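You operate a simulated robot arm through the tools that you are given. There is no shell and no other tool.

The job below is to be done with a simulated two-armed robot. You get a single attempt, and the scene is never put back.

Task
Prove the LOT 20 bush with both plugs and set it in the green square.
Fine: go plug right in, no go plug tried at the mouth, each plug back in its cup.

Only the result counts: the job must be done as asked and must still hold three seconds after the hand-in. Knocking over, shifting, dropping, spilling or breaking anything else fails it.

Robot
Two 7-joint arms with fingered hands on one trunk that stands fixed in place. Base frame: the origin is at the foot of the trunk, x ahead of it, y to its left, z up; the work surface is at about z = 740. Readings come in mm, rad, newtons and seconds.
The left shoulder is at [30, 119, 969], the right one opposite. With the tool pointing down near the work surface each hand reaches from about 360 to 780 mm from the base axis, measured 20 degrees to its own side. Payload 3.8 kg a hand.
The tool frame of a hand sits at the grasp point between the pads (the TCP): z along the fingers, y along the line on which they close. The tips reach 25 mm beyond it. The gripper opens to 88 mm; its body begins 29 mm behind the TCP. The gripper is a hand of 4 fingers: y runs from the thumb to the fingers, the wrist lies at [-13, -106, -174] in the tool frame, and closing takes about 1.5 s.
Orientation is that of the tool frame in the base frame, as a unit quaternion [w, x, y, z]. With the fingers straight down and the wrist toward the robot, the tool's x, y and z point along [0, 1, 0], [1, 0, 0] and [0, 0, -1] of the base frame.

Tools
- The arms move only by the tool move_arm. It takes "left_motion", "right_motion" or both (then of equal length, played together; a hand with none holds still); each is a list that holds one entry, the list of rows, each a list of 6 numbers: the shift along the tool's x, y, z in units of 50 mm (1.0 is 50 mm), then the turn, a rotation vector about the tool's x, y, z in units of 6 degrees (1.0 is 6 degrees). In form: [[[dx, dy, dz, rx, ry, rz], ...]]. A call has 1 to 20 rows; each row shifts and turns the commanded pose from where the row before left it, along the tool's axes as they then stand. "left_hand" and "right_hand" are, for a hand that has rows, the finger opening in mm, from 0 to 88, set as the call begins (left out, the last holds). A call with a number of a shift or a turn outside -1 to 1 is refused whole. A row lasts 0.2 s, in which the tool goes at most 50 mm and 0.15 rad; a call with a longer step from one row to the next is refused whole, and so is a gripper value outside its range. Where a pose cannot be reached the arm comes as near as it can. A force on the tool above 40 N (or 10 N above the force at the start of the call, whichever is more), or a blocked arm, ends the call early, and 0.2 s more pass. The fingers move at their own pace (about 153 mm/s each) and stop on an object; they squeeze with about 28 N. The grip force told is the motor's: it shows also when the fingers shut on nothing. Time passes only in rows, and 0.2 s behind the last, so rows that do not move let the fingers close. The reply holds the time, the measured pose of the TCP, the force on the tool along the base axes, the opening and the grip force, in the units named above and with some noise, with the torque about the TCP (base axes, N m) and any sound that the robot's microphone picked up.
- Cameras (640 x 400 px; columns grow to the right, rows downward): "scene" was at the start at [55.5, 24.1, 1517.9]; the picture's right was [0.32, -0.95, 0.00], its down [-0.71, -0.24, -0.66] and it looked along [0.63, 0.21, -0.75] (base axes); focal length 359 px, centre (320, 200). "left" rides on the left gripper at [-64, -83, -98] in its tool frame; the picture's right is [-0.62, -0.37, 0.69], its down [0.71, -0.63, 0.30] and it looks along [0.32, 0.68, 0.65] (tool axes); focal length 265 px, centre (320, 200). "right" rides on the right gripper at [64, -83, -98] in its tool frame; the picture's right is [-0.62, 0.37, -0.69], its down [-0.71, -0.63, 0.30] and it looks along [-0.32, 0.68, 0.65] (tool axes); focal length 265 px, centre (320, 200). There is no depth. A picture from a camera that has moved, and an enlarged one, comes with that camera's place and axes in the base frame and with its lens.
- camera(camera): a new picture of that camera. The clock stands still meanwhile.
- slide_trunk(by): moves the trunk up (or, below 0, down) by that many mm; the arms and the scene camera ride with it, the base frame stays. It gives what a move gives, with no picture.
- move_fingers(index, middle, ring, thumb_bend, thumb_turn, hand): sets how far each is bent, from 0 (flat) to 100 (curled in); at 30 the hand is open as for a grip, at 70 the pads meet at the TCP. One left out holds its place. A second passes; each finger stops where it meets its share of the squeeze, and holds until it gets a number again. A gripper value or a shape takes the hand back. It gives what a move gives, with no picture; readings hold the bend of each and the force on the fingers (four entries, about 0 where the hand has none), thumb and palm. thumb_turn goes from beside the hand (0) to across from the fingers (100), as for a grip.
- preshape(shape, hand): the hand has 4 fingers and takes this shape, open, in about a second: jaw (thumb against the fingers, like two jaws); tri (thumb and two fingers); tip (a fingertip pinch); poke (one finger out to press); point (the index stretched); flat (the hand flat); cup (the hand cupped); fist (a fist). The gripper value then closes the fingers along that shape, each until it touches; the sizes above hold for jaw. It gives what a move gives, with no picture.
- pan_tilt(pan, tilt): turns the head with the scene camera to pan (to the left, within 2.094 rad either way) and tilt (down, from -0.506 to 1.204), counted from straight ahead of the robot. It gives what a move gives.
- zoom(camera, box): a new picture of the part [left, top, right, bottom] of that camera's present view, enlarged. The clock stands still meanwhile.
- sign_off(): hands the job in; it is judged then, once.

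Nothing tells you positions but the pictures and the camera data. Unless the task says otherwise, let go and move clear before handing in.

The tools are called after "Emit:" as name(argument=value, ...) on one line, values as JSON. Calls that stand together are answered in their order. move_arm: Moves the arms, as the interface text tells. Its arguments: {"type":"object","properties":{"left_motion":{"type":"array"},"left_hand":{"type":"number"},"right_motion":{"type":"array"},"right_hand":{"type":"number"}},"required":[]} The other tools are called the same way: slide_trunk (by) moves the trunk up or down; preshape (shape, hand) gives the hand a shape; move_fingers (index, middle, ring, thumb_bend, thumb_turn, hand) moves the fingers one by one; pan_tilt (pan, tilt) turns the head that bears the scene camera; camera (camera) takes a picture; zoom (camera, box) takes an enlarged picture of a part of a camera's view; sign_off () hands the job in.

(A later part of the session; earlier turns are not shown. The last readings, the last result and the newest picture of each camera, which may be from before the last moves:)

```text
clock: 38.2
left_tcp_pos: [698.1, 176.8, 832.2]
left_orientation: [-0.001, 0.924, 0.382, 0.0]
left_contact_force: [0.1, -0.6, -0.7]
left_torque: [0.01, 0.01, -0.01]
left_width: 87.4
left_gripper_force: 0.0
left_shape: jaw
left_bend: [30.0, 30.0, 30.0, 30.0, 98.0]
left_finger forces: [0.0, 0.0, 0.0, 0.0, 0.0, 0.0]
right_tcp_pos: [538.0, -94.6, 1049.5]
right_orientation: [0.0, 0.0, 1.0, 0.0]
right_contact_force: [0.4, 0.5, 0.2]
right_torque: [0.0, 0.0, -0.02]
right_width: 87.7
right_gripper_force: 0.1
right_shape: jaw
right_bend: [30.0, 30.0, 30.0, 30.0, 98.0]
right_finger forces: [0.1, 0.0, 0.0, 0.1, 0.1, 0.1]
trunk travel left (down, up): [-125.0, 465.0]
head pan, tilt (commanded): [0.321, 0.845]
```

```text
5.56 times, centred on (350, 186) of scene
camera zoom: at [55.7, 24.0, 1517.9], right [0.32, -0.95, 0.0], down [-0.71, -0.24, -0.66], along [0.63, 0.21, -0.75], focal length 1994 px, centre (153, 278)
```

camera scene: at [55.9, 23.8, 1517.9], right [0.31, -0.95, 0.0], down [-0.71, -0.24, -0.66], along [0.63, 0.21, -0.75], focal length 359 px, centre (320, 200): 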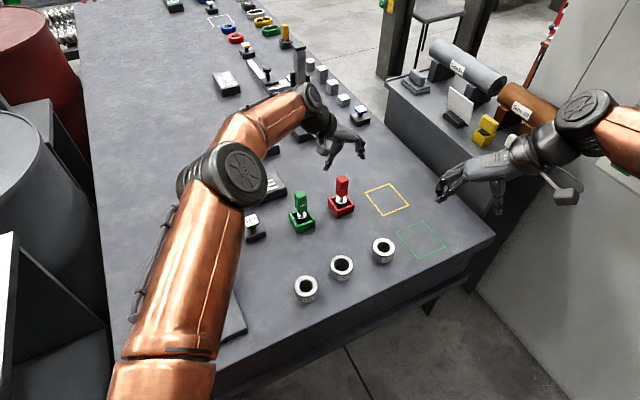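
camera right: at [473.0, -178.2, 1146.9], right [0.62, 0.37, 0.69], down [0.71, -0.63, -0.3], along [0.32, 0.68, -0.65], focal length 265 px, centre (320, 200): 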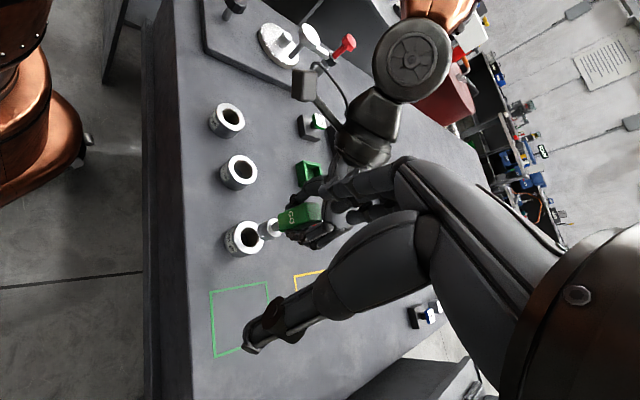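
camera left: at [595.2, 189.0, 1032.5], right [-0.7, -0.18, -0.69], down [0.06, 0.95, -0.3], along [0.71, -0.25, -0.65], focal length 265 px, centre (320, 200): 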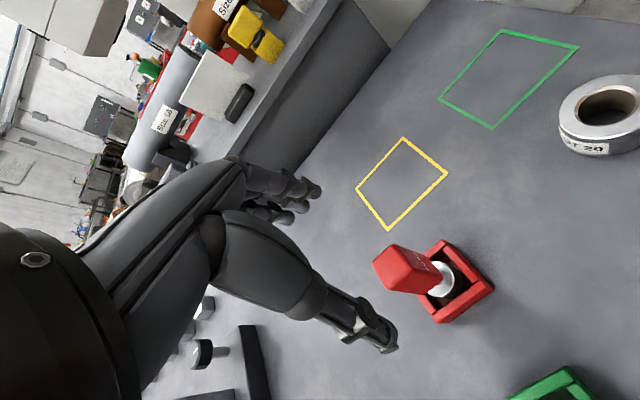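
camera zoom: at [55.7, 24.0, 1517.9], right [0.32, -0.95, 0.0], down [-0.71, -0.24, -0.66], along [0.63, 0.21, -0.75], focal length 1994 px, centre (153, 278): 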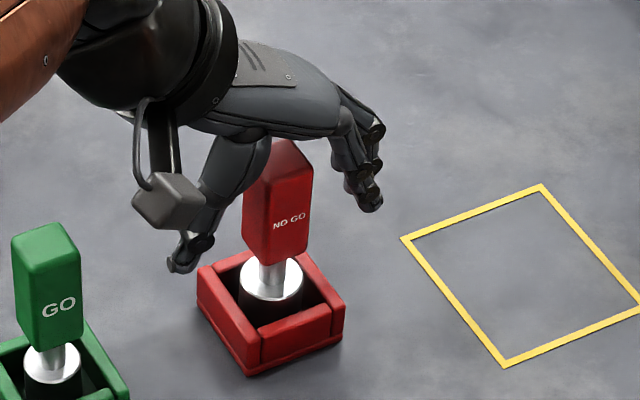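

The handle is centred in y and about 2 mm off in x relative to the earlier grip. I'll nudge it and close.

Emit:
move_arm(left_motion=[[[0.04, 0, 0, 0, 0, 0], [0, 0, 0, 0, 0, 0]]])

Emit:
move_arm(left_motion=[[[0, 0, 0, 0, 0, 0], [0, 0, 0, 0, 0, 0], [0, 0, 0, 0, 0, 0], [0, 0, 0, 0, 0, 0], [0, 0, 0, 0, 0, 0], [0, 0, 0, 0, 0, 0], [0, 0, 0, 0, 0, 0], [0, 0, 0, 0, 0, 0], [0, 0, 0, 0, 0, 0]]], left_hand=5)

Emit:
zoom(camera="scene", box=[318, 170, 366, 222])

Emit:
zoom(camera="left", box=[240, 160, 460, 330])

```text
clock: 38.8
left_tcp_pos: [698.6, 177.2, 831.4]
left_orientation: [0.001, 0.924, 0.383, 0.0]
left_contact_force: [0.4, -0.3, 0.2]
left_torque: [-0.03, 0.01, 0.0]
left_width: 87.7
left_gripper_force: 0.1
left_shape: jaw
left_bend: [30.0, 30.0, 30.0, 30.0, 98.0]
left_finger forces: [0.0, 0.0, 0.0, 0.0, 0.0, 0.0]
right_tcp_pos: [537.2, -94.5, 1048.6]
right_orientation: [0.0, 0.0, 1.0, -0.001]
right_contact_force: [1.0, -0.3, 0.4]
right_torque: [-0.02, 0.0, -0.02]
right_width: 87.3
right_gripper_force: 0.0
right_shape: jaw
right_bend: [30.0, 30.0, 30.0, 30.0, 98.0]
right_finger forces: [0.0, 0.0, 0.0, 0.1, 0.0, 0.0]
trunk travel left (down, up): [-125.0, 465.0]
head pan, tilt (commanded): [0.321, 0.845]
```

```text
clock: 40.8
left_tcp_pos: [699.1, 177.7, 831.8]
left_orientation: [0.0, 0.924, 0.383, 0.001]
left_contact_force: [0.7, -0.2, 0.7]
left_torque: [-0.05, -0.01, 0.01]
left_width: 15.8
left_gripper_force: 28.0
left_shape: jaw
left_bend: [72.0, 58.0, 67.0, 73.0, 100.0]
left_finger forces: [17.6, 10.1, 0.1, 0.0, 26.6, 0.1]
right_tcp_pos: [537.1, -95.5, 1049.5]
right_orientation: [0.0, 0.0, 1.0, 0.0]
right_contact_force: [0.2, 0.0, 0.0]
right_torque: [0.03, 0.0, -0.02]
right_width: 87.7
right_gripper_force: 0.1
right_shape: jaw
right_bend: [30.0, 30.0, 30.0, 30.0, 98.0]
right_finger forces: [0.0, 0.0, 0.0, 0.0, 0.0, 0.1]
trunk travel left (down, up): [-125.0, 465.0]
head pan, tilt (commanded): [0.321, 0.845]
```

```text
7.69 times, centred on (342, 196) of scene
camera zoom: at [55.7, 23.9, 1517.9], right [0.32, -0.95, 0.0], down [-0.71, -0.24, -0.66], along [0.63, 0.21, -0.75], focal length 2762 px, centre (151, 231)
```

zoom: 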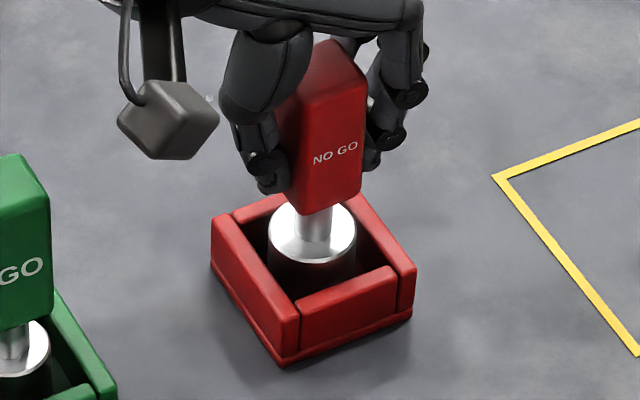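

```text
2.35 times, centred on (350, 245) of left
camera zoom: at [594.2, 190.8, 931.0], right [-0.7, -0.18, -0.69], down [0.06, 0.95, -0.3], along [0.71, -0.25, -0.65], focal length 624 px, centre (249, 94)
```

zoom: 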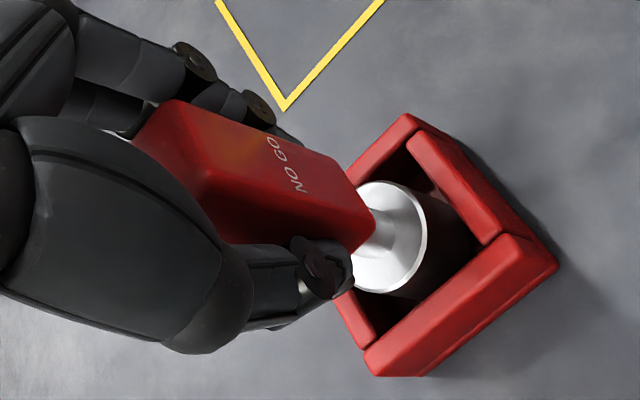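

The same secure grip on the NO GO plug. I'll lift it straight out, then carry it over the LOT 20 bush.

Emit:
move_arm(left_motion=[[[0, 0, -0.1, 0, 0, 0], [0, 0, -0.15, 0, 0, 0], [0, 0, -0.2, 0, 0, 0], [0, 0, -0.25, 0, 0, 0], [0, 0, -0.25, 0, 0, 0], [0, 0, -0.25, 0, 0, 0], [0, 0, -0.25, 0, 0, 0], [0, 0, 0, 0, 0, 0]]])

Emit:
zoom(camera="scene", box=[300, 140, 380, 222])

Emit:
zoom(camera="left", box=[240, 160, 460, 330])

```text
clock: 42.6
left_tcp_pos: [700.1, 178.3, 904.3]
left_orientation: [-0.001, 0.924, 0.382, -0.001]
left_contact_force: [-0.3, 0.5, -2.6]
left_torque: [0.02, 0.05, 0.01]
left_width: 15.3
left_gripper_force: 27.7
left_shape: jaw
left_bend: [72.0, 58.0, 67.0, 73.0, 100.0]
left_finger forces: [17.1, 9.7, 0.0, 0.1, 26.7, 0.1]
right_tcp_pos: [537.9, -94.7, 1048.5]
right_orientation: [0.0, -0.001, 1.0, 0.0]
right_contact_force: [-0.3, -0.4, 0.1]
right_torque: [0.0, -0.03, 0.01]
right_width: 87.8
right_gripper_force: 0.2
right_shape: jaw
right_bend: [30.0, 30.0, 30.0, 30.0, 98.0]
right_finger forces: [0.1, 0.0, 0.1, 0.0, 0.1, 0.0]
trunk travel left (down, up): [-125.0, 465.0]
head pan, tilt (commanded): [0.321, 0.845]
```

```text
4.88 times, centred on (340, 181) of scene
camera zoom: at [56.1, 24.1, 1517.9], right [0.32, -0.95, 0.0], down [-0.71, -0.24, -0.66], along [0.63, 0.21, -0.75], focal length 1751 px, centre (222, 293)
```

zoom: 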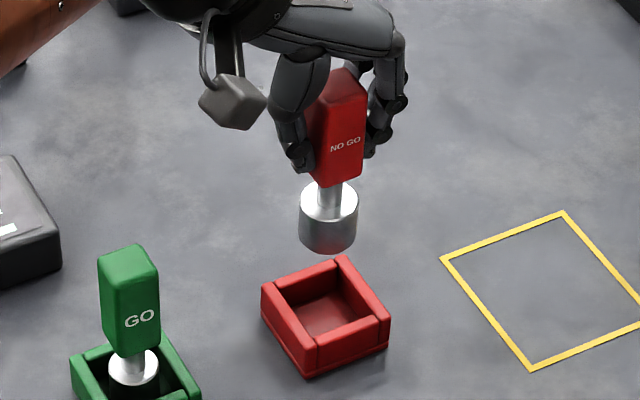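

```text
2.35 times, centred on (350, 245) of left
camera zoom: at [595.4, 191.9, 1003.5], right [-0.7, -0.18, -0.69], down [0.06, 0.95, -0.3], along [0.71, -0.25, -0.65], focal length 624 px, centre (249, 94)
```

zoom: 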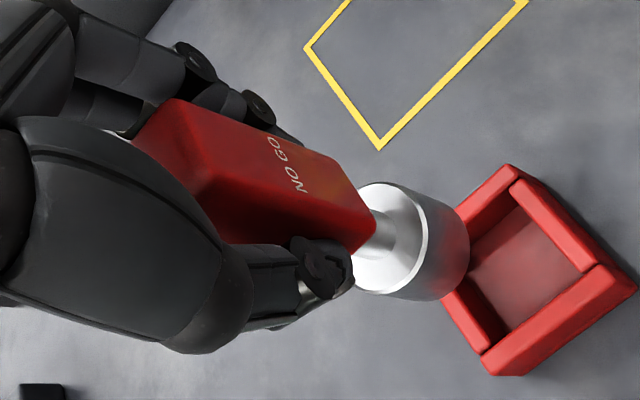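

The NO GO plug is out and upright. I'll carry it over to above the LOT 20 bush.

Emit:
move_arm(left_motion=[[[-0.5247, 0.0593, 0, 0, 0, 0], [-0.5247, 0.0593, 0, 0, 0, 0], [-0.5247, 0.0593, 0, 0, 0, 0], [-0.5247, 0.0593, 0, 0, 0, 0], [-0.5247, 0.0593, 0, 0, 0, 0], [-0.5247, 0.0593, 0, 0, 0, 0], [-0.5247, 0.0593, 0, 0, 0, 0], [0, 0, 0.2, 0, 0, 0], [0, 0, 0.2, 0, 0, 0], [0, 0, 0.2, 0, 0, 0], [0, 0, 0.2, 0, 0, 0], [0, 0, 0, 0, 0, 0], [0, 0, 0, 0, 0, 0]]])

Emit:
zoom(camera="scene", box=[368, 220, 400, 268])

Emit:
zoom(camera="right", box=[215, 203, 287, 263])

Emit:
zoom(camera="left", box=[330, 210, 450, 300])

```text
clock: 45.4
left_tcp_pos: [584.3, 32.7, 865.7]
left_orientation: [0.0, 0.924, 0.383, 0.0]
left_contact_force: [0.3, 0.8, -1.8]
left_torque: [0.02, 0.02, -0.01]
left_width: 15.5
left_gripper_force: 28.0
left_shape: jaw
left_bend: [72.0, 58.0, 67.0, 73.0, 100.0]
left_finger forces: [16.9, 9.7, 0.0, 0.0, 26.6, 0.0]
right_tcp_pos: [536.6, -95.0, 1047.8]
right_orientation: [-0.001, 0.0, 1.0, 0.001]
right_contact_force: [0.2, 0.0, 0.3]
right_torque: [-0.01, 0.05, 0.04]
right_width: 87.7
right_gripper_force: 0.0
right_shape: jaw
right_bend: [30.0, 30.0, 30.0, 30.0, 98.0]
right_finger forces: [0.0, 0.0, 0.0, 0.0, 0.0, 0.0]
trunk travel left (down, up): [-125.0, 465.0]
head pan, tilt (commanded): [0.321, 0.845]
```

```text
8.33 times, centred on (384, 244) of scene
camera zoom: at [55.9, 24.0, 1517.9], right [0.32, -0.95, 0.0], down [-0.71, -0.24, -0.66], along [0.63, 0.21, -0.75], focal length 2992 px, centre (-213, -167)
```

zoom: 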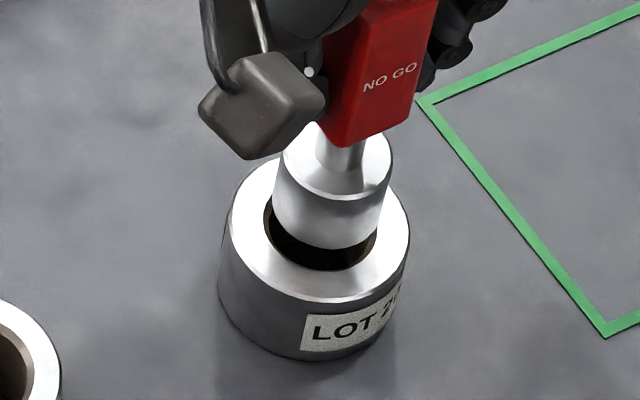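

```text
6.67 times, centred on (251, 233) of right
camera zoom: at [473.0, -178.0, 1146.9], right [0.62, 0.37, 0.69], down [0.71, -0.63, -0.3], along [0.32, 0.68, -0.65], focal length 1769 px, centre (780, -20)
```

zoom: 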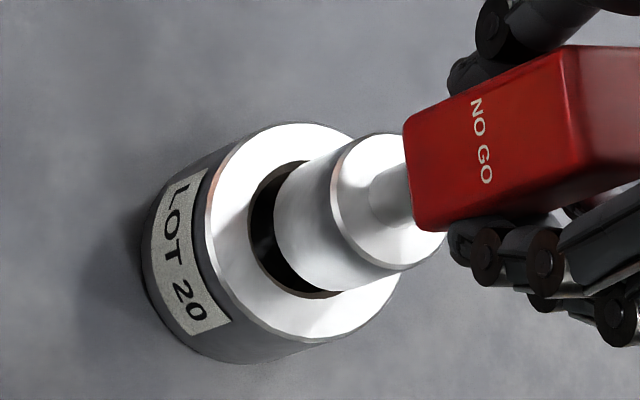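

```text
4.44 times, centred on (390, 255) of left
camera zoom: at [479.5, 45.8, 964.8], right [-0.7, -0.18, -0.69], down [0.06, 0.95, -0.3], along [0.71, -0.25, -0.65], focal length 1180 px, centre (9, -44)
```

zoom: 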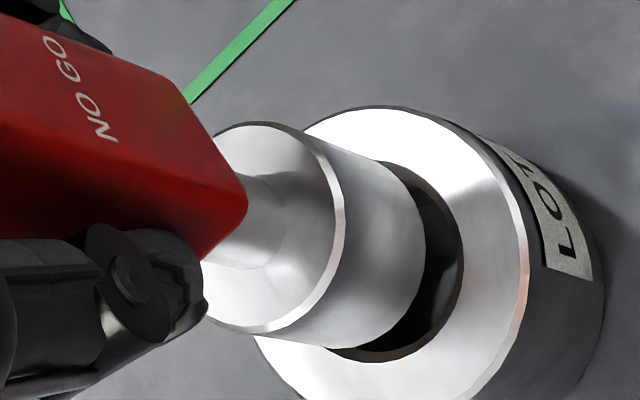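

The NO GO plug is over the mouth within a millimetre. I'll nudge it and come down to just above contact, then press in half-millimetre steps.

Emit:
move_arm(left_motion=[[[0.014, -0.008, 0.04, 0, 0, 0], [0, 0, 0.04, 0, 0, 0], [0, 0, 0.04, 0, 0, 0], [0, 0, 0.04, 0, 0, 0], [0, 0, 0, 0, 0, 0], [0, 0, 0, 0, 0, 0]]])

Emit:
zoom(camera="scene", box=[368, 220, 400, 268])

Emit:
zoom(camera="right", box=[215, 203, 287, 263])

Emit:
zoom(camera="left", box=[330, 210, 450, 300])

```text
clock: 46.8
left_tcp_pos: [585.2, 34.2, 857.7]
left_orientation: [0.0, 0.924, 0.382, 0.0]
left_contact_force: [0.8, 0.0, -2.4]
left_torque: [0.0, -0.03, 0.01]
left_width: 15.4
left_gripper_force: 28.6
left_shape: jaw
left_bend: [72.0, 58.0, 67.0, 73.0, 100.0]
left_finger forces: [17.0, 9.8, 0.1, 0.1, 26.5, 0.0]
right_tcp_pos: [538.3, -94.5, 1047.4]
right_orientation: [0.0, 0.0, 1.0, 0.0]
right_contact_force: [0.8, -0.3, 0.3]
right_torque: [0.02, 0.01, 0.01]
right_width: 87.5
right_gripper_force: 0.0
right_shape: jaw
right_bend: [30.0, 30.0, 30.0, 30.0, 98.0]
right_finger forces: [0.0, 0.1, 0.0, 0.0, 0.1, 0.0]
trunk travel left (down, up): [-125.0, 465.0]
head pan, tilt (commanded): [0.321, 0.845]
```

```text
8.33 times, centred on (384, 244) of scene
camera zoom: at [55.9, 24.0, 1517.9], right [0.32, -0.95, 0.0], down [-0.71, -0.24, -0.66], along [0.63, 0.21, -0.75], focal length 2992 px, centre (-213, -167)
```

zoom: 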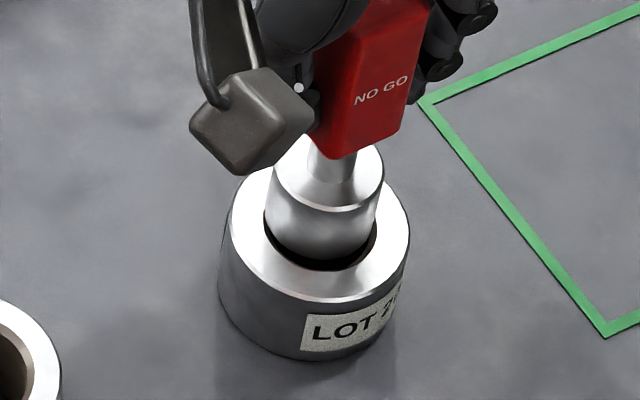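

```text
6.67 times, centred on (251, 233) of right
camera zoom: at [473.0, -177.9, 1146.9], right [0.62, 0.37, 0.69], down [0.71, -0.63, -0.3], along [0.32, 0.68, -0.65], focal length 1769 px, centre (780, -20)
```

zoom: 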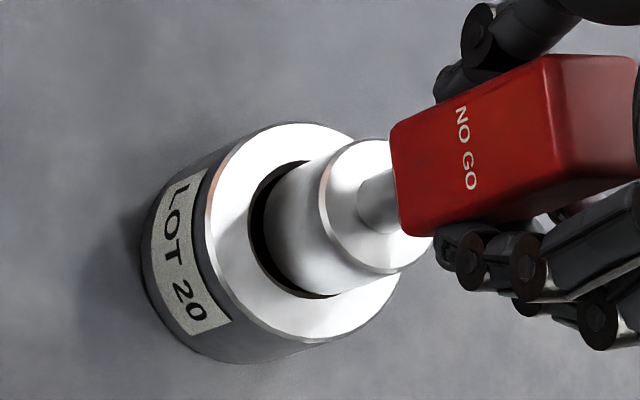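

```text
4.44 times, centred on (390, 255) of left
camera zoom: at [480.4, 47.3, 957.1], right [-0.7, -0.18, -0.69], down [0.06, 0.95, -0.3], along [0.71, -0.25, -0.65], focal length 1180 px, centre (9, -44)
```

zoom: 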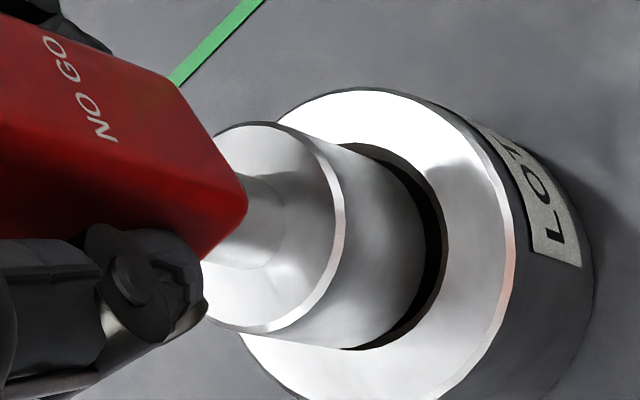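

It's just above the mouth and about 1 mm off in tool x. I'll correct that and press down in half-millimetre steps.

Emit:
move_arm(left_motion=[[[-0.024, 0, 0, 0, 0, 0], [0, 0, 0.01, 0, 0, 0], [0, 0, 0.01, 0, 0, 0], [0, 0, 0.01, 0, 0, 0], [0, 0, 0.01, 0, 0, 0], [0, 0, 0, 0, 0, 0]]])

Emit:
zoom(camera="left", box=[330, 210, 450, 300])

Emit:
zoom(camera="right", box=[215, 203, 287, 263])

```text
clock: 48.2
left_tcp_pos: [584.1, 33.4, 854.1]
left_orientation: [0.0, 0.924, 0.382, 0.0]
left_contact_force: [-0.1, -0.1, -2.3]
left_torque: [0.01, -0.01, 0.03]
left_width: 15.5
left_gripper_force: 27.9
left_shape: jaw
left_bend: [72.0, 58.0, 67.0, 73.0, 100.0]
left_finger forces: [16.9, 9.7, 0.0, 0.0, 26.6, 0.0]
right_tcp_pos: [537.5, -94.0, 1048.7]
right_orientation: [0.0, 0.001, 1.0, 0.0]
right_contact_force: [-0.9, -0.2, -0.8]
right_torque: [-0.02, 0.0, -0.01]
right_width: 87.8
right_gripper_force: 0.0
right_shape: jaw
right_bend: [30.0, 30.0, 30.0, 30.0, 98.0]
right_finger forces: [0.1, 0.0, 0.0, 0.1, 0.1, 0.0]
trunk travel left (down, up): [-125.0, 465.0]
head pan, tilt (commanded): [0.321, 0.845]
```

```text
4.44 times, centred on (390, 255) of left
camera zoom: at [479.1, 46.6, 954.4], right [-0.7, -0.18, -0.69], down [0.06, 0.95, -0.3], along [0.71, -0.25, -0.65], focal length 1180 px, centre (9, -44)
```

zoom: 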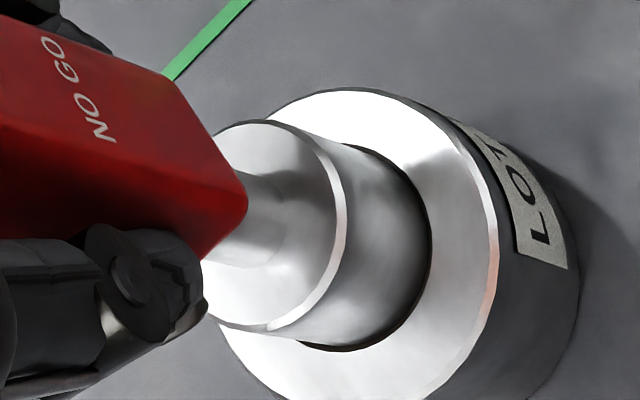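

```text
6.67 times, centred on (251, 233) of right
camera zoom: at [473.0, -177.9, 1146.9], right [0.62, 0.37, 0.69], down [0.71, -0.63, -0.3], along [0.32, 0.68, -0.65], focal length 1769 px, centre (780, -20)
```

zoom: 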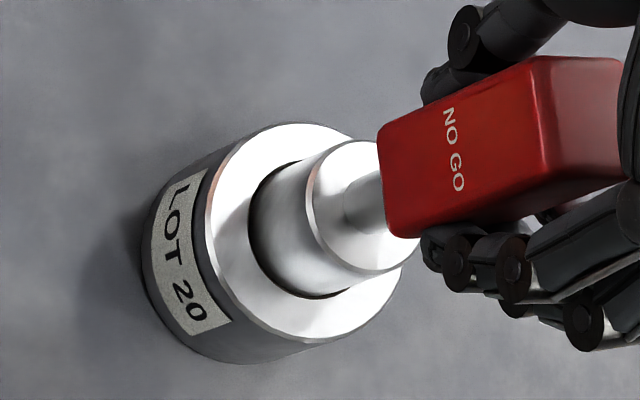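

The NO GO gauge sits within the chamfer without touching yet. I'll continue down in half-millimetre steps.

Emit:
move_arm(left_motion=[[[0, 0, 0.01, 0, 0, 0], [0, 0, 0.01, 0, 0, 0], [0, 0, 0, 0, 0, 0]]])

```text
clock: 49.0
left_tcp_pos: [584.2, 33.1, 854.1]
left_orientation: [0.0, 0.924, 0.384, 0.0]
left_contact_force: [0.1, 0.4, 3.1]
left_torque: [-0.01, 0.03, 0.0]
left_width: 15.7
left_gripper_force: 28.1
left_shape: jaw
left_bend: [72.0, 58.0, 67.0, 73.0, 100.0]
left_finger forces: [17.3, 9.8, 0.0, 0.1, 27.5, 0.0]
right_tcp_pos: [538.0, -94.4, 1047.2]
right_orientation: [0.0, 0.0, 1.0, 0.0]
right_contact_force: [-0.1, -0.2, 0.9]
right_torque: [-0.03, 0.0, -0.01]
right_width: 87.3
right_gripper_force: 0.1
right_shape: jaw
right_bend: [30.0, 30.0, 30.0, 30.0, 98.0]
right_finger forces: [0.0, 0.0, 0.1, 0.0, 0.0, 0.1]
trunk travel left (down, up): [-125.0, 465.0]
head pan, tilt (commanded): [0.321, 0.845]
```

Contact: the plug is bearing on the mouth with about 5 N. I'll press a little more to try it properly.

Emit:
move_arm(left_motion=[[[0, 0, 0.01, 0, 0, 0], [0, 0, 0.01, 0, 0, 0], [0, 0, 0, 0, 0, 0], [0, 0, 0, 0, 0, 0]]])

Emit:
zoom(camera="left", box=[330, 210, 450, 300])

Emit:
zoom(camera="right", box=[215, 203, 287, 263])

Emit:
zoom(camera="scene", box=[368, 220, 400, 268])

```text
clock: 50.0
left_tcp_pos: [584.5, 32.6, 853.7]
left_orientation: [0.0, 0.924, 0.382, 0.0]
left_contact_force: [0.0, -1.3, 7.9]
left_torque: [0.04, 0.0, -0.01]
left_width: 16.1
left_gripper_force: 28.1
left_shape: jaw
left_bend: [72.0, 58.0, 67.0, 73.0, 100.0]
left_finger forces: [18.0, 10.6, 0.1, 0.0, 28.2, 0.0]
right_tcp_pos: [536.4, -94.9, 1047.9]
right_orientation: [0.0, 0.0, 1.0, 0.0]
right_contact_force: [0.7, 0.5, -0.4]
right_torque: [0.0, 0.0, -0.01]
right_width: 87.6
right_gripper_force: 0.0
right_shape: jaw
right_bend: [30.0, 30.0, 30.0, 30.0, 98.0]
right_finger forces: [0.0, 0.0, 0.1, 0.1, 0.1, 0.0]
trunk travel left (down, up): [-125.0, 465.0]
head pan, tilt (commanded): [0.321, 0.845]
```

```text
4.44 times, centred on (390, 255) of left
camera zoom: at [478.8, 46.6, 953.3], right [-0.7, -0.18, -0.69], down [0.06, 0.95, -0.3], along [0.71, -0.25, -0.65], focal length 1180 px, centre (9, -44)
```

zoom: 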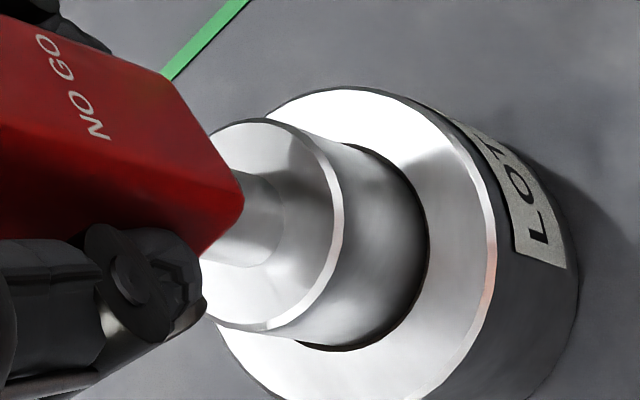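

```text
6.67 times, centred on (251, 233) of right
camera zoom: at [472.2, -178.0, 1147.3], right [0.62, 0.37, 0.69], down [0.71, -0.63, -0.3], along [0.32, 0.68, -0.65], focal length 1769 px, centre (780, -20)
```

zoom: 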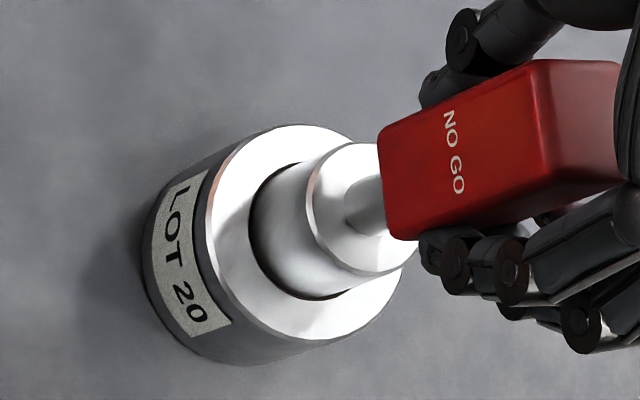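

```text
8.33 times, centred on (384, 244) of scene
camera zoom: at [54.8, 23.9, 1518.0], right [0.32, -0.95, 0.0], down [-0.71, -0.24, -0.66], along [0.63, 0.21, -0.75], focal length 2992 px, centre (-213, -167)
```

zoom: 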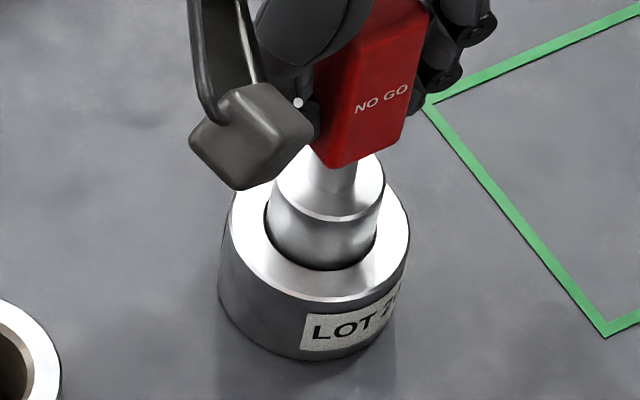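

The NO GO plug is stopped at the mouth by about 10 N and doesn't enter. I'll hold it there briefly with slightly more push, then withdraw.

Emit:
move_arm(left_motion=[[[0, 0, 0.01, 0, 0, 0], [0, 0, 0, 0, 0, 0], [0, 0, 0, 0, 0, 0], [0, 0, 0, 0, 0, 0], [0, 0, 0, 0, 0, 0]]])

Emit:
move_arm(left_motion=[[[0, 0, -0.02, 0, 0, 0], [0, 0, -0.03, 0, 0, 0], [0, 0, -0.05, 0, 0, 0], [0, 0, -0.1, 0, 0, 0], [0, 0, -0.2, 0, 0, 0], [0, 0, -0.25, 0, 0, 0], [0, 0, -0.25, 0, 0, 0], [0, 0, -0.15, 0, 0, 0], [0, 0, 0, 0, 0, 0]]])

Emit:
camera(camera="scene")

Emit:
zoom(camera="right", box=[215, 193, 305, 263])

Emit:
zoom(camera="left", box=[240, 160, 460, 330])

```text
clock: 51.2
left_tcp_pos: [584.5, 32.7, 853.2]
left_orientation: [0.001, 0.924, 0.382, 0.001]
left_contact_force: [0.3, 0.5, 15.0]
left_torque: [-0.02, -0.02, 0.02]
left_width: 16.2
left_gripper_force: 27.5
left_shape: jaw
left_bend: [72.0, 58.0, 67.0, 73.0, 100.0]
left_finger forces: [18.7, 10.8, 0.1, 0.1, 29.3, 0.1]
right_tcp_pos: [537.2, -93.9, 1049.8]
right_orientation: [0.0, 0.001, 1.0, 0.0]
right_contact_force: [-0.5, -0.2, 0.0]
right_torque: [-0.03, 0.01, 0.0]
right_width: 87.8
right_gripper_force: 0.1
right_shape: jaw
right_bend: [30.0, 30.0, 30.0, 30.0, 98.0]
right_finger forces: [0.0, 0.1, 0.1, 0.0, 0.0, 0.0]
trunk travel left (down, up): [-125.0, 465.0]
head pan, tilt (commanded): [0.321, 0.845]
```

```text
clock: 53.2
left_tcp_pos: [583.9, 33.7, 905.9]
left_orientation: [0.0, 0.924, 0.383, 0.0]
left_contact_force: [-0.5, -1.2, -2.6]
left_torque: [0.0, -0.03, 0.01]
left_width: 16.2
left_gripper_force: 27.9
left_shape: jaw
left_bend: [72.0, 58.0, 67.0, 73.0, 100.0]
left_finger forces: [17.6, 10.0, 0.0, 0.0, 27.5, 0.0]
right_tcp_pos: [537.5, -93.9, 1047.1]
right_orientation: [0.0, 0.0, 1.0, 0.0]
right_contact_force: [-0.5, -0.2, 0.6]
right_torque: [0.0, 0.02, 0.0]
right_width: 87.7
right_gripper_force: 0.2
right_shape: jaw
right_bend: [30.0, 30.0, 30.0, 30.0, 98.0]
right_finger forces: [0.0, 0.0, 0.0, 0.0, 0.1, 0.1]
trunk travel left (down, up): [-125.0, 465.0]
head pan, tilt (commanded): [0.321, 0.845]
```

```text
taken
camera scene: at [56.0, 24.0, 1517.9], right [0.32, -0.95, 0.0], down [-0.71, -0.24, -0.66], along [0.63, 0.21, -0.75], focal length 359 px, centre (320, 200)
```

scene: 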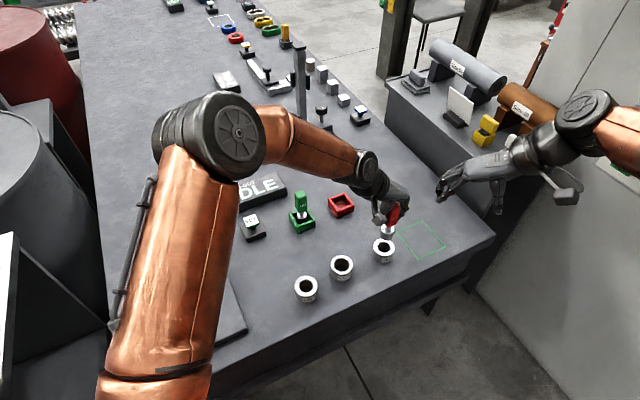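

```text
5.71 times, centred on (260, 228) of right
camera zoom: at [473.1, -177.9, 1146.9], right [0.62, 0.37, 0.69], down [0.71, -0.63, -0.3], along [0.32, 0.68, -0.65], focal length 1517 px, centre (663, 40)
```

zoom: 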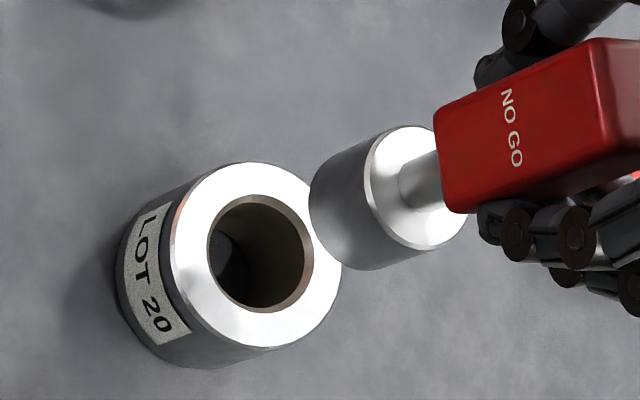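

```text
2.35 times, centred on (350, 245) of left
camera zoom: at [478.5, 46.7, 1004.5], right [-0.7, -0.18, -0.69], down [0.06, 0.95, -0.3], along [0.71, -0.25, -0.65], focal length 624 px, centre (249, 94)
```

zoom: 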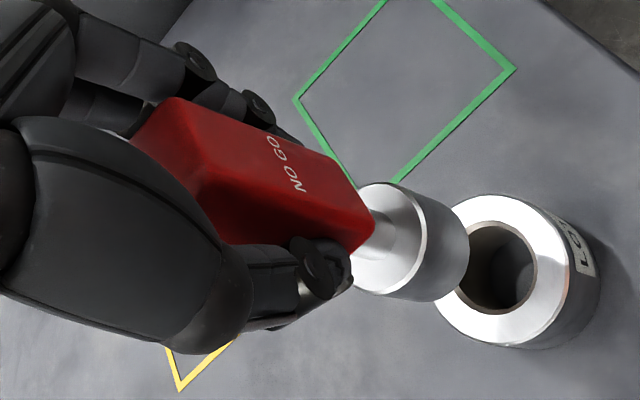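

The try at the mouth is done and the bush hasn't moved. Now I'll return the NO GO plug to its red cup.

Emit:
move_arm(left_motion=[[[0.5261, -0.0582, 0, 0, 0, 0], [0.5261, -0.0582, 0, 0, 0, 0], [0.5261, -0.0582, 0, 0, 0, 0], [0.5261, -0.0582, 0, 0, 0, 0], [0.5261, -0.0582, 0, 0, 0, 0], [0.5261, -0.0582, 0, 0, 0, 0], [0.5261, -0.0582, 0, 0, 0, 0], [0, 0, 0, 0, 0, 0], [0, 0, 0.2, 0, 0, 0], [0, 0, 0.2, 0, 0, 0], [0, 0, 0.2, 0, 0, 0], [0, 0, 0.2, 0, 0, 0], [0, 0, 0, 0, 0, 0], [0, 0, 0, 0, 0, 0]]])

Emit:
zoom(camera="scene", box=[318, 170, 366, 222])

Emit:
zoom(camera="left", box=[330, 190, 490, 330])

```text
clock: 56.2
left_tcp_pos: [700.6, 178.0, 864.1]
left_orientation: [0.0, 0.924, 0.383, 0.0]
left_contact_force: [0.3, 1.0, -3.1]
left_torque: [0.01, 0.01, 0.01]
left_width: 16.4
left_gripper_force: 28.5
left_shape: jaw
left_bend: [72.0, 58.0, 67.0, 73.0, 100.0]
left_finger forces: [17.3, 9.7, 0.0, 0.1, 26.9, 0.0]
right_tcp_pos: [538.1, -95.0, 1047.2]
right_orientation: [0.0, 0.0, 1.0, 0.001]
right_contact_force: [0.2, -0.1, -0.4]
right_torque: [0.03, -0.03, 0.02]
right_width: 87.8
right_gripper_force: 0.1
right_shape: jaw
right_bend: [30.0, 30.0, 30.0, 30.0, 98.0]
right_finger forces: [0.0, 0.1, 0.0, 0.1, 0.0, 0.0]
trunk travel left (down, up): [-125.0, 465.0]
head pan, tilt (commanded): [0.321, 0.845]
```

```text
7.69 times, centred on (342, 196) of scene
camera zoom: at [56.0, 24.1, 1517.9], right [0.32, -0.95, 0.0], down [-0.71, -0.24, -0.66], along [0.63, 0.21, -0.75], focal length 2762 px, centre (151, 231)
```

zoom: 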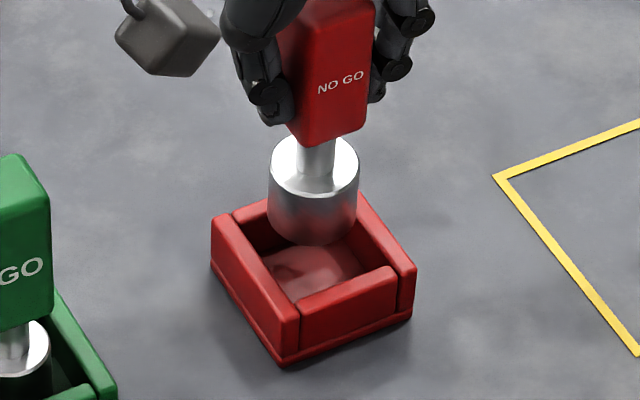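

```text
2.86 times, centred on (410, 260) of left
camera zoom: at [595.1, 191.5, 964.2], right [-0.7, -0.18, -0.69], down [0.06, 0.95, -0.3], along [0.71, -0.25, -0.65], focal length 758 px, centre (63, 29)
```

zoom: 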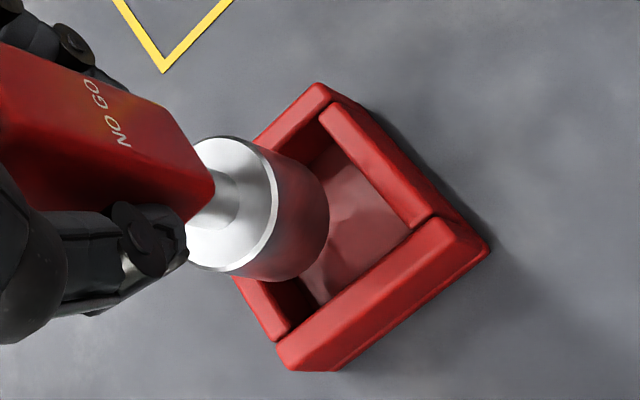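

The plug is centred over the red cup within 2 mm. I'll correct slightly and lower into the cup.

Emit:
move_arm(left_motion=[[[-0.024, 0.012, 0.1, 0, 0, 0], [0, 0, 0.1, 0, 0, 0], [0, 0, 0.1, 0, 0, 0], [0, 0, 0.1, 0, 0, 0], [0, 0, 0, 0, 0, 0], [0, 0, 0, 0, 0, 0]]])

Emit:
zoom(camera="scene", box=[318, 170, 366, 222])

Emit:
zoom(camera="left", box=[330, 190, 490, 330])

```text
clock: 57.6
left_tcp_pos: [700.5, 177.4, 844.1]
left_orientation: [0.0, 0.924, 0.382, 0.0]
left_contact_force: [-0.2, -0.6, -2.7]
left_torque: [0.0, -0.01, -0.01]
left_width: 16.0
left_gripper_force: 27.7
left_shape: jaw
left_bend: [72.0, 58.0, 67.0, 73.0, 100.0]
left_finger forces: [17.3, 9.7, 0.1, 0.0, 27.1, 0.0]
right_tcp_pos: [538.4, -93.6, 1048.6]
right_orientation: [0.0, 0.0, 1.0, 0.0]
right_contact_force: [0.2, 0.8, -0.5]
right_torque: [-0.02, -0.02, -0.01]
right_width: 87.8
right_gripper_force: 0.1
right_shape: jaw
right_bend: [30.0, 30.0, 30.0, 30.0, 98.0]
right_finger forces: [0.0, 0.0, 0.1, 0.1, 0.0, 0.0]
trunk travel left (down, up): [-125.0, 465.0]
head pan, tilt (commanded): [0.321, 0.845]
```

```text
7.69 times, centred on (342, 196) of scene
camera zoom: at [56.0, 24.1, 1517.9], right [0.32, -0.95, 0.0], down [-0.71, -0.24, -0.66], along [0.63, 0.21, -0.75], focal length 2762 px, centre (151, 231)
```

zoom: 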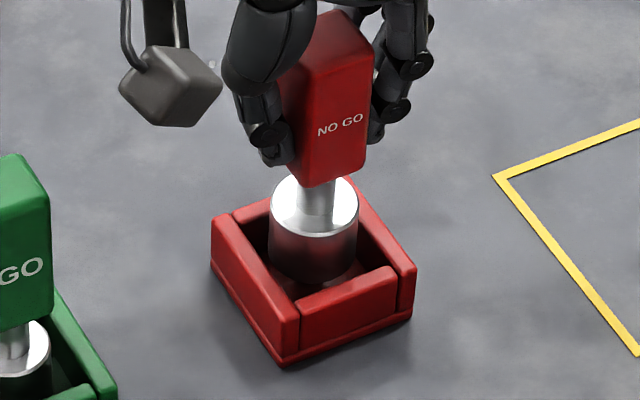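

```text
2.86 times, centred on (410, 260) of left
camera zoom: at [595.0, 190.5, 944.2], right [-0.7, -0.18, -0.69], down [0.06, 0.95, -0.3], along [0.71, -0.25, -0.65], focal length 758 px, centre (63, 29)
```

zoom: 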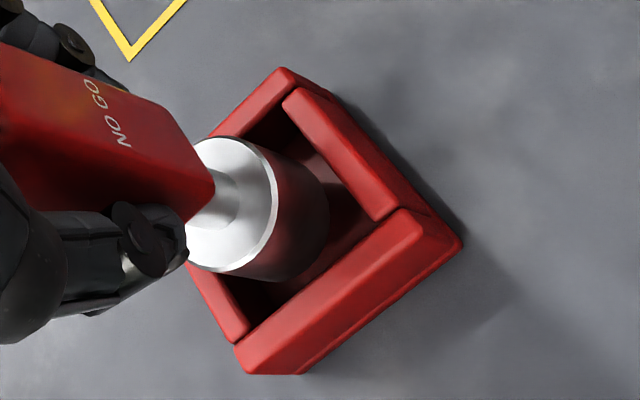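

It's down inside the cup walls without touching. I'll lower the last 12 mm, gently.

Emit:
move_arm(left_motion=[[[0, 0, 0.08, 0, 0, 0], [0, 0, 0.08, 0, 0, 0], [0, 0, 0.05, 0, 0, 0], [0, 0, 0.02, 0, 0, 0], [0, 0, 0, 0, 0, 0], [0, 0, 0, 0, 0, 0]]])

Emit:
move_arm(left_motion=[[[0, 0, 0.012, 0, 0, 0], [0, 0, 0.012, 0, 0, 0], [0, 0, 0, 0, 0, 0], [0, 0, 0, 0, 0, 0]]])

```text
clock: 59.0
left_tcp_pos: [700.2, 177.2, 833.0]
left_orientation: [0.0, 0.924, 0.383, -0.001]
left_contact_force: [-0.2, -0.1, -1.0]
left_torque: [0.02, 0.0, 0.01]
left_width: 16.2
left_gripper_force: 28.0
left_shape: jaw
left_bend: [72.0, 58.0, 67.0, 73.0, 100.0]
left_finger forces: [17.3, 9.6, 0.0, 0.0, 27.0, 0.1]
right_tcp_pos: [537.0, -96.0, 1049.0]
right_orientation: [0.0, 0.001, 1.0, -0.001]
right_contact_force: [0.4, 0.4, 0.7]
right_torque: [-0.02, -0.03, 0.0]
right_width: 87.6
right_gripper_force: 0.0
right_shape: jaw
right_bend: [30.0, 30.0, 30.0, 30.0, 98.0]
right_finger forces: [0.0, 0.0, 0.0, 0.0, 0.1, 0.1]
trunk travel left (down, up): [-125.0, 465.0]
head pan, tilt (commanded): [0.321, 0.845]
```

```text
clock: 60.0
left_tcp_pos: [700.4, 176.3, 833.0]
left_orientation: [0.0, 0.924, 0.382, 0.0]
left_contact_force: [0.2, 0.6, -2.6]
left_torque: [0.0, 0.0, 0.03]
left_width: 16.2
left_gripper_force: 28.1
left_shape: jaw
left_bend: [72.0, 58.0, 67.0, 73.0, 100.0]
left_finger forces: [17.2, 9.7, 0.0, 0.0, 27.0, 0.0]
right_tcp_pos: [537.9, -94.3, 1048.9]
right_orientation: [0.0, 0.0, 1.0, 0.0]
right_contact_force: [-0.5, -0.5, -0.1]
right_torque: [0.03, 0.0, -0.03]
right_width: 87.4
right_gripper_force: 0.0
right_shape: jaw
right_bend: [30.0, 30.0, 30.0, 30.0, 98.0]
right_finger forces: [0.0, 0.0, 0.0, 0.0, 0.0, 0.0]
trunk travel left (down, up): [-125.0, 465.0]
head pan, tilt (commanded): [0.321, 0.845]
```

Still hanging, so I'll ease down a little further until it is supported.

Emit:
move_arm(left_motion=[[[0, 0, 0.01, 0, 0, 0], [0, 0, 0.01, 0, 0, 0], [0, 0, 0, 0, 0, 0], [0, 0, 0, 0, 0, 0]]])

```text
clock: 61.0
left_tcp_pos: [700.8, 176.6, 832.3]
left_orientation: [0.0, 0.924, 0.383, 0.0]
left_contact_force: [0.6, 0.7, -1.0]
left_torque: [-0.01, 0.01, 0.04]
left_width: 16.2
left_gripper_force: 27.9
left_shape: jaw
left_bend: [72.0, 58.0, 67.0, 73.0, 100.0]
left_finger forces: [17.3, 9.8, 0.0, 0.1, 27.3, 0.0]
right_tcp_pos: [537.5, -94.0, 1048.7]
right_orientation: [0.0, -0.001, 1.0, 0.0]
right_contact_force: [0.2, 0.0, 0.1]
right_torque: [0.0, 0.02, -0.03]
right_width: 87.8
right_gripper_force: 0.0
right_shape: jaw
right_bend: [30.0, 30.0, 30.0, 30.0, 98.0]
right_finger forces: [0.1, 0.1, 0.1, 0.1, 0.1, 0.0]
trunk travel left (down, up): [-125.0, 465.0]
head pan, tilt (commanded): [0.321, 0.845]
```

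The force is lessening, so it's just touching. One more half millimetre to seat it.

Emit:
move_arm(left_motion=[[[0, 0, 0.01, 0, 0, 0], [0, 0, 0, 0, 0, 0], [0, 0, 0, 0, 0, 0]]])

Emit:
zoom(camera="scene", box=[318, 170, 366, 222])

```text
clock: 61.8
left_tcp_pos: [700.2, 175.8, 831.4]
left_orientation: [0.0, 0.923, 0.384, 0.0]
left_contact_force: [-0.5, 0.7, 0.7]
left_torque: [0.01, 0.0, 0.01]
left_width: 16.2
left_gripper_force: 28.2
left_shape: jaw
left_bend: [72.0, 58.0, 67.0, 73.0, 100.0]
left_finger forces: [17.2, 9.7, 0.0, 0.0, 27.7, 0.0]
right_tcp_pos: [537.7, -95.1, 1047.4]
right_orientation: [0.001, 0.001, 1.0, 0.0]
right_contact_force: [0.2, 0.3, -0.4]
right_torque: [0.0, 0.0, 0.05]
right_width: 87.6
right_gripper_force: 0.1
right_shape: jaw
right_bend: [30.0, 30.0, 30.0, 30.0, 98.0]
right_finger forces: [0.0, 0.1, 0.1, 0.0, 0.0, 0.0]
trunk travel left (down, up): [-125.0, 465.0]
head pan, tilt (commanded): [0.321, 0.845]
```

```text
7.69 times, centred on (342, 196) of scene
camera zoom: at [55.5, 24.1, 1517.9], right [0.32, -0.95, 0.0], down [-0.71, -0.24, -0.66], along [0.63, 0.21, -0.75], focal length 2762 px, centre (151, 231)
```

zoom: 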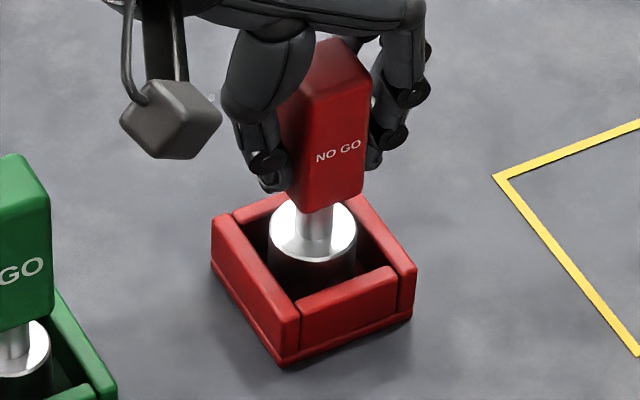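

The plug is seated on the cup floor and supported (net +3 N). I'll release it and rise clear.

Emit:
move_arm(left_motion=[[[0, 0, 0, 0, 0, 0], [0, 0, 0, 0, 0, 0], [0, 0, 0, 0, 0, 0], [0, 0, 0, 0, 0, 0], [0, 0, 0, 0, 0, 0], [0, 0, 0, 0, 0, 0]]], left_hand=88)

Emit:
zoom(camera="scene", box=[318, 170, 366, 222])

Emit:
camera(camera="left")

```text
clock: 63.2
left_tcp_pos: [699.8, 176.9, 831.1]
left_orientation: [-0.001, 0.924, 0.383, 0.001]
left_contact_force: [0.4, 0.2, 0.2]
left_torque: [-0.02, 0.0, 0.01]
left_width: 87.6
left_gripper_force: 0.1
left_shape: jaw
left_bend: [30.0, 30.0, 30.0, 30.0, 98.0]
left_finger forces: [0.0, 0.1, 0.0, 0.1, 0.0, 0.1]
right_tcp_pos: [537.6, -94.6, 1050.0]
right_orientation: [0.0, 0.001, 1.0, 0.0]
right_contact_force: [0.9, 0.2, 0.4]
right_torque: [0.0, 0.01, -0.02]
right_width: 87.7
right_gripper_force: 0.0
right_shape: jaw
right_bend: [30.0, 30.0, 30.0, 30.0, 98.0]
right_finger forces: [0.1, 0.0, 0.0, 0.1, 0.1, 0.0]
trunk travel left (down, up): [-125.0, 465.0]
head pan, tilt (commanded): [0.321, 0.845]
```

```text
7.69 times, centred on (342, 196) of scene
camera zoom: at [55.7, 24.0, 1517.9], right [0.32, -0.95, 0.0], down [-0.71, -0.24, -0.66], along [0.63, 0.21, -0.75], focal length 2762 px, centre (151, 231)
```

zoom: 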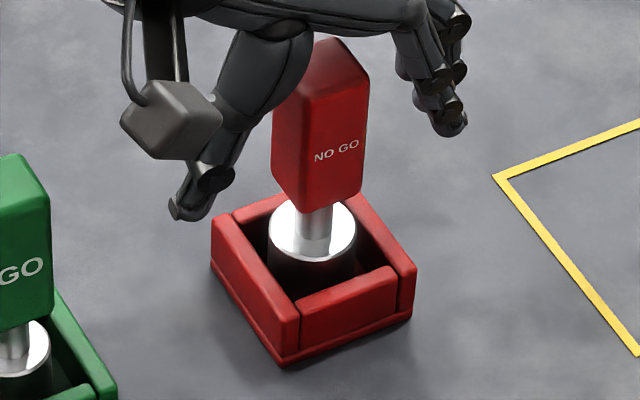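

```text
taken
camera left: at [594.9, 190.3, 930.4], right [-0.7, -0.18, -0.69], down [0.06, 0.95, -0.3], along [0.71, -0.25, -0.65], focal length 265 px, centre (320, 200)
```

left: 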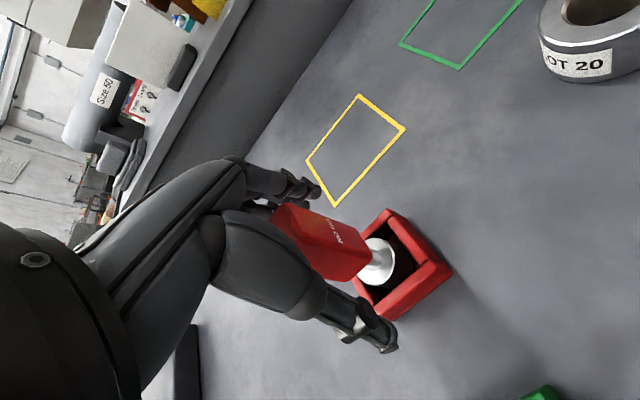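

Both plugs are back upright in their cups. Next I'll raise the left hand and move it over the LOT 20 bush to carry it, while the right arm backs off to give room.

Emit:
move_arm(left_motion=[[[0, 0, -0.3, 0, 0, 0], [0, 0, -0.6, 0, 0, 0], [0, 0, -0.65, 0, 0, 0], [0, 0, -0.65, 0, 0, 0], [-0.5206, 0.0583, 0, 0, 0, 0], [-0.5206, 0.0583, 0, 0, 0, 0], [-0.5206, 0.0583, 0, 0, 0, 0], [-0.5206, 0.0583, 0, 0, 0, 0], [-0.5206, 0.0583, 0, 0, 0, 0], [-0.5206, 0.0583, 0, 0, 0, 0], [-0.5206, 0.0583, 0, 0, 0, 0], [0, 0, 0, 0, 0, 0], [0, 0, 0, 0, 0, 0]]], right_motion=[[[0, -0.4, -0.3, 0, 0, 0], [0, -0.4, -0.3, 0, 0, 0], [0, -0.4, -0.3, 0, 0, 0], [0, -0.4, -0.3, 0, 0, 0], [0, 0, 0, 0, 0, 0], [0, 0, 0, 0, 0, 0], [0, 0, 0, 0, 0, 0], [0, 0, 0, 0, 0, 0], [0, 0, 0, 0, 0, 0], [0, 0, 0, 0, 0, 0], [0, 0, 0, 0, 0, 0], [0, 0, 0, 0, 0, 0], [0, 0, 0, 0, 0, 0]]])

Emit:
camera(camera="left")

Emit:
camera(camera="scene")

Emit:
camera(camera="right")

```text
clock: 66.0
left_tcp_pos: [585.2, 34.7, 940.9]
left_orientation: [0.0, 0.924, 0.382, 0.0]
left_contact_force: [-0.2, 0.9, 0.1]
left_torque: [0.0, 0.01, -0.01]
left_width: 87.5
left_gripper_force: 0.0
left_shape: jaw
left_bend: [30.0, 30.0, 30.0, 30.0, 98.0]
left_finger forces: [0.1, 0.0, 0.0, 0.0, 0.0, 0.1]
right_tcp_pos: [538.2, -175.6, 1108.9]
right_orientation: [0.0, 0.0, 1.0, 0.001]
right_contact_force: [-0.6, 0.3, 0.5]
right_torque: [-0.01, -0.01, 0.02]
right_width: 87.5
right_gripper_force: 0.0
right_shape: jaw
right_bend: [30.0, 30.0, 30.0, 30.0, 98.0]
right_finger forces: [0.0, 0.0, 0.0, 0.0, 0.0, 0.1]
trunk travel left (down, up): [-125.0, 465.0]
head pan, tilt (commanded): [0.321, 0.845]
```

```text
taken
camera left: at [480.4, 47.5, 1040.5], right [-0.7, -0.18, -0.69], down [0.06, 0.95, -0.3], along [0.71, -0.25, -0.65], focal length 265 px, centre (320, 200)
```

left: 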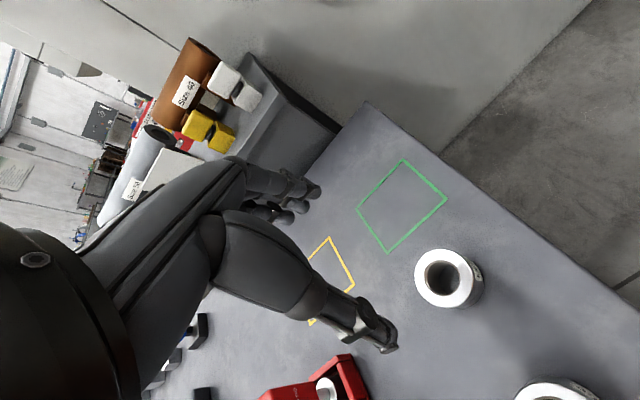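

```text
taken
camera scene: at [55.5, 23.8, 1517.9], right [0.32, -0.95, 0.0], down [-0.71, -0.24, -0.66], along [0.63, 0.21, -0.75], focal length 359 px, centre (320, 200)
```

scene: 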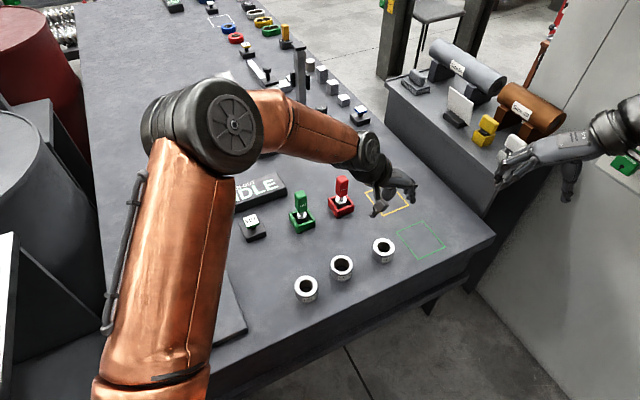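

```text
taken
camera right: at [472.8, -258.9, 1208.1], right [0.62, 0.37, 0.69], down [0.71, -0.63, -0.3], along [0.32, 0.68, -0.65], focal length 265 px, centre (320, 200)
```

right: 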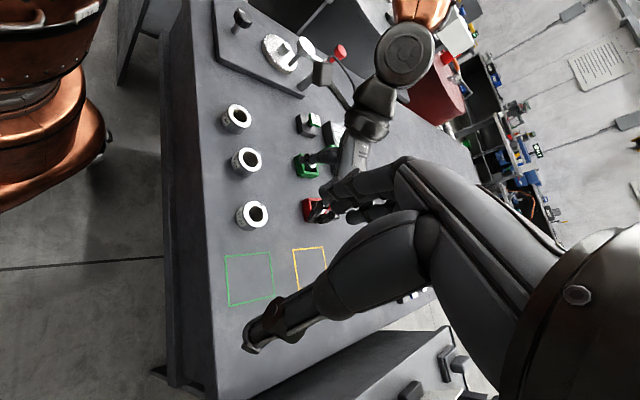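

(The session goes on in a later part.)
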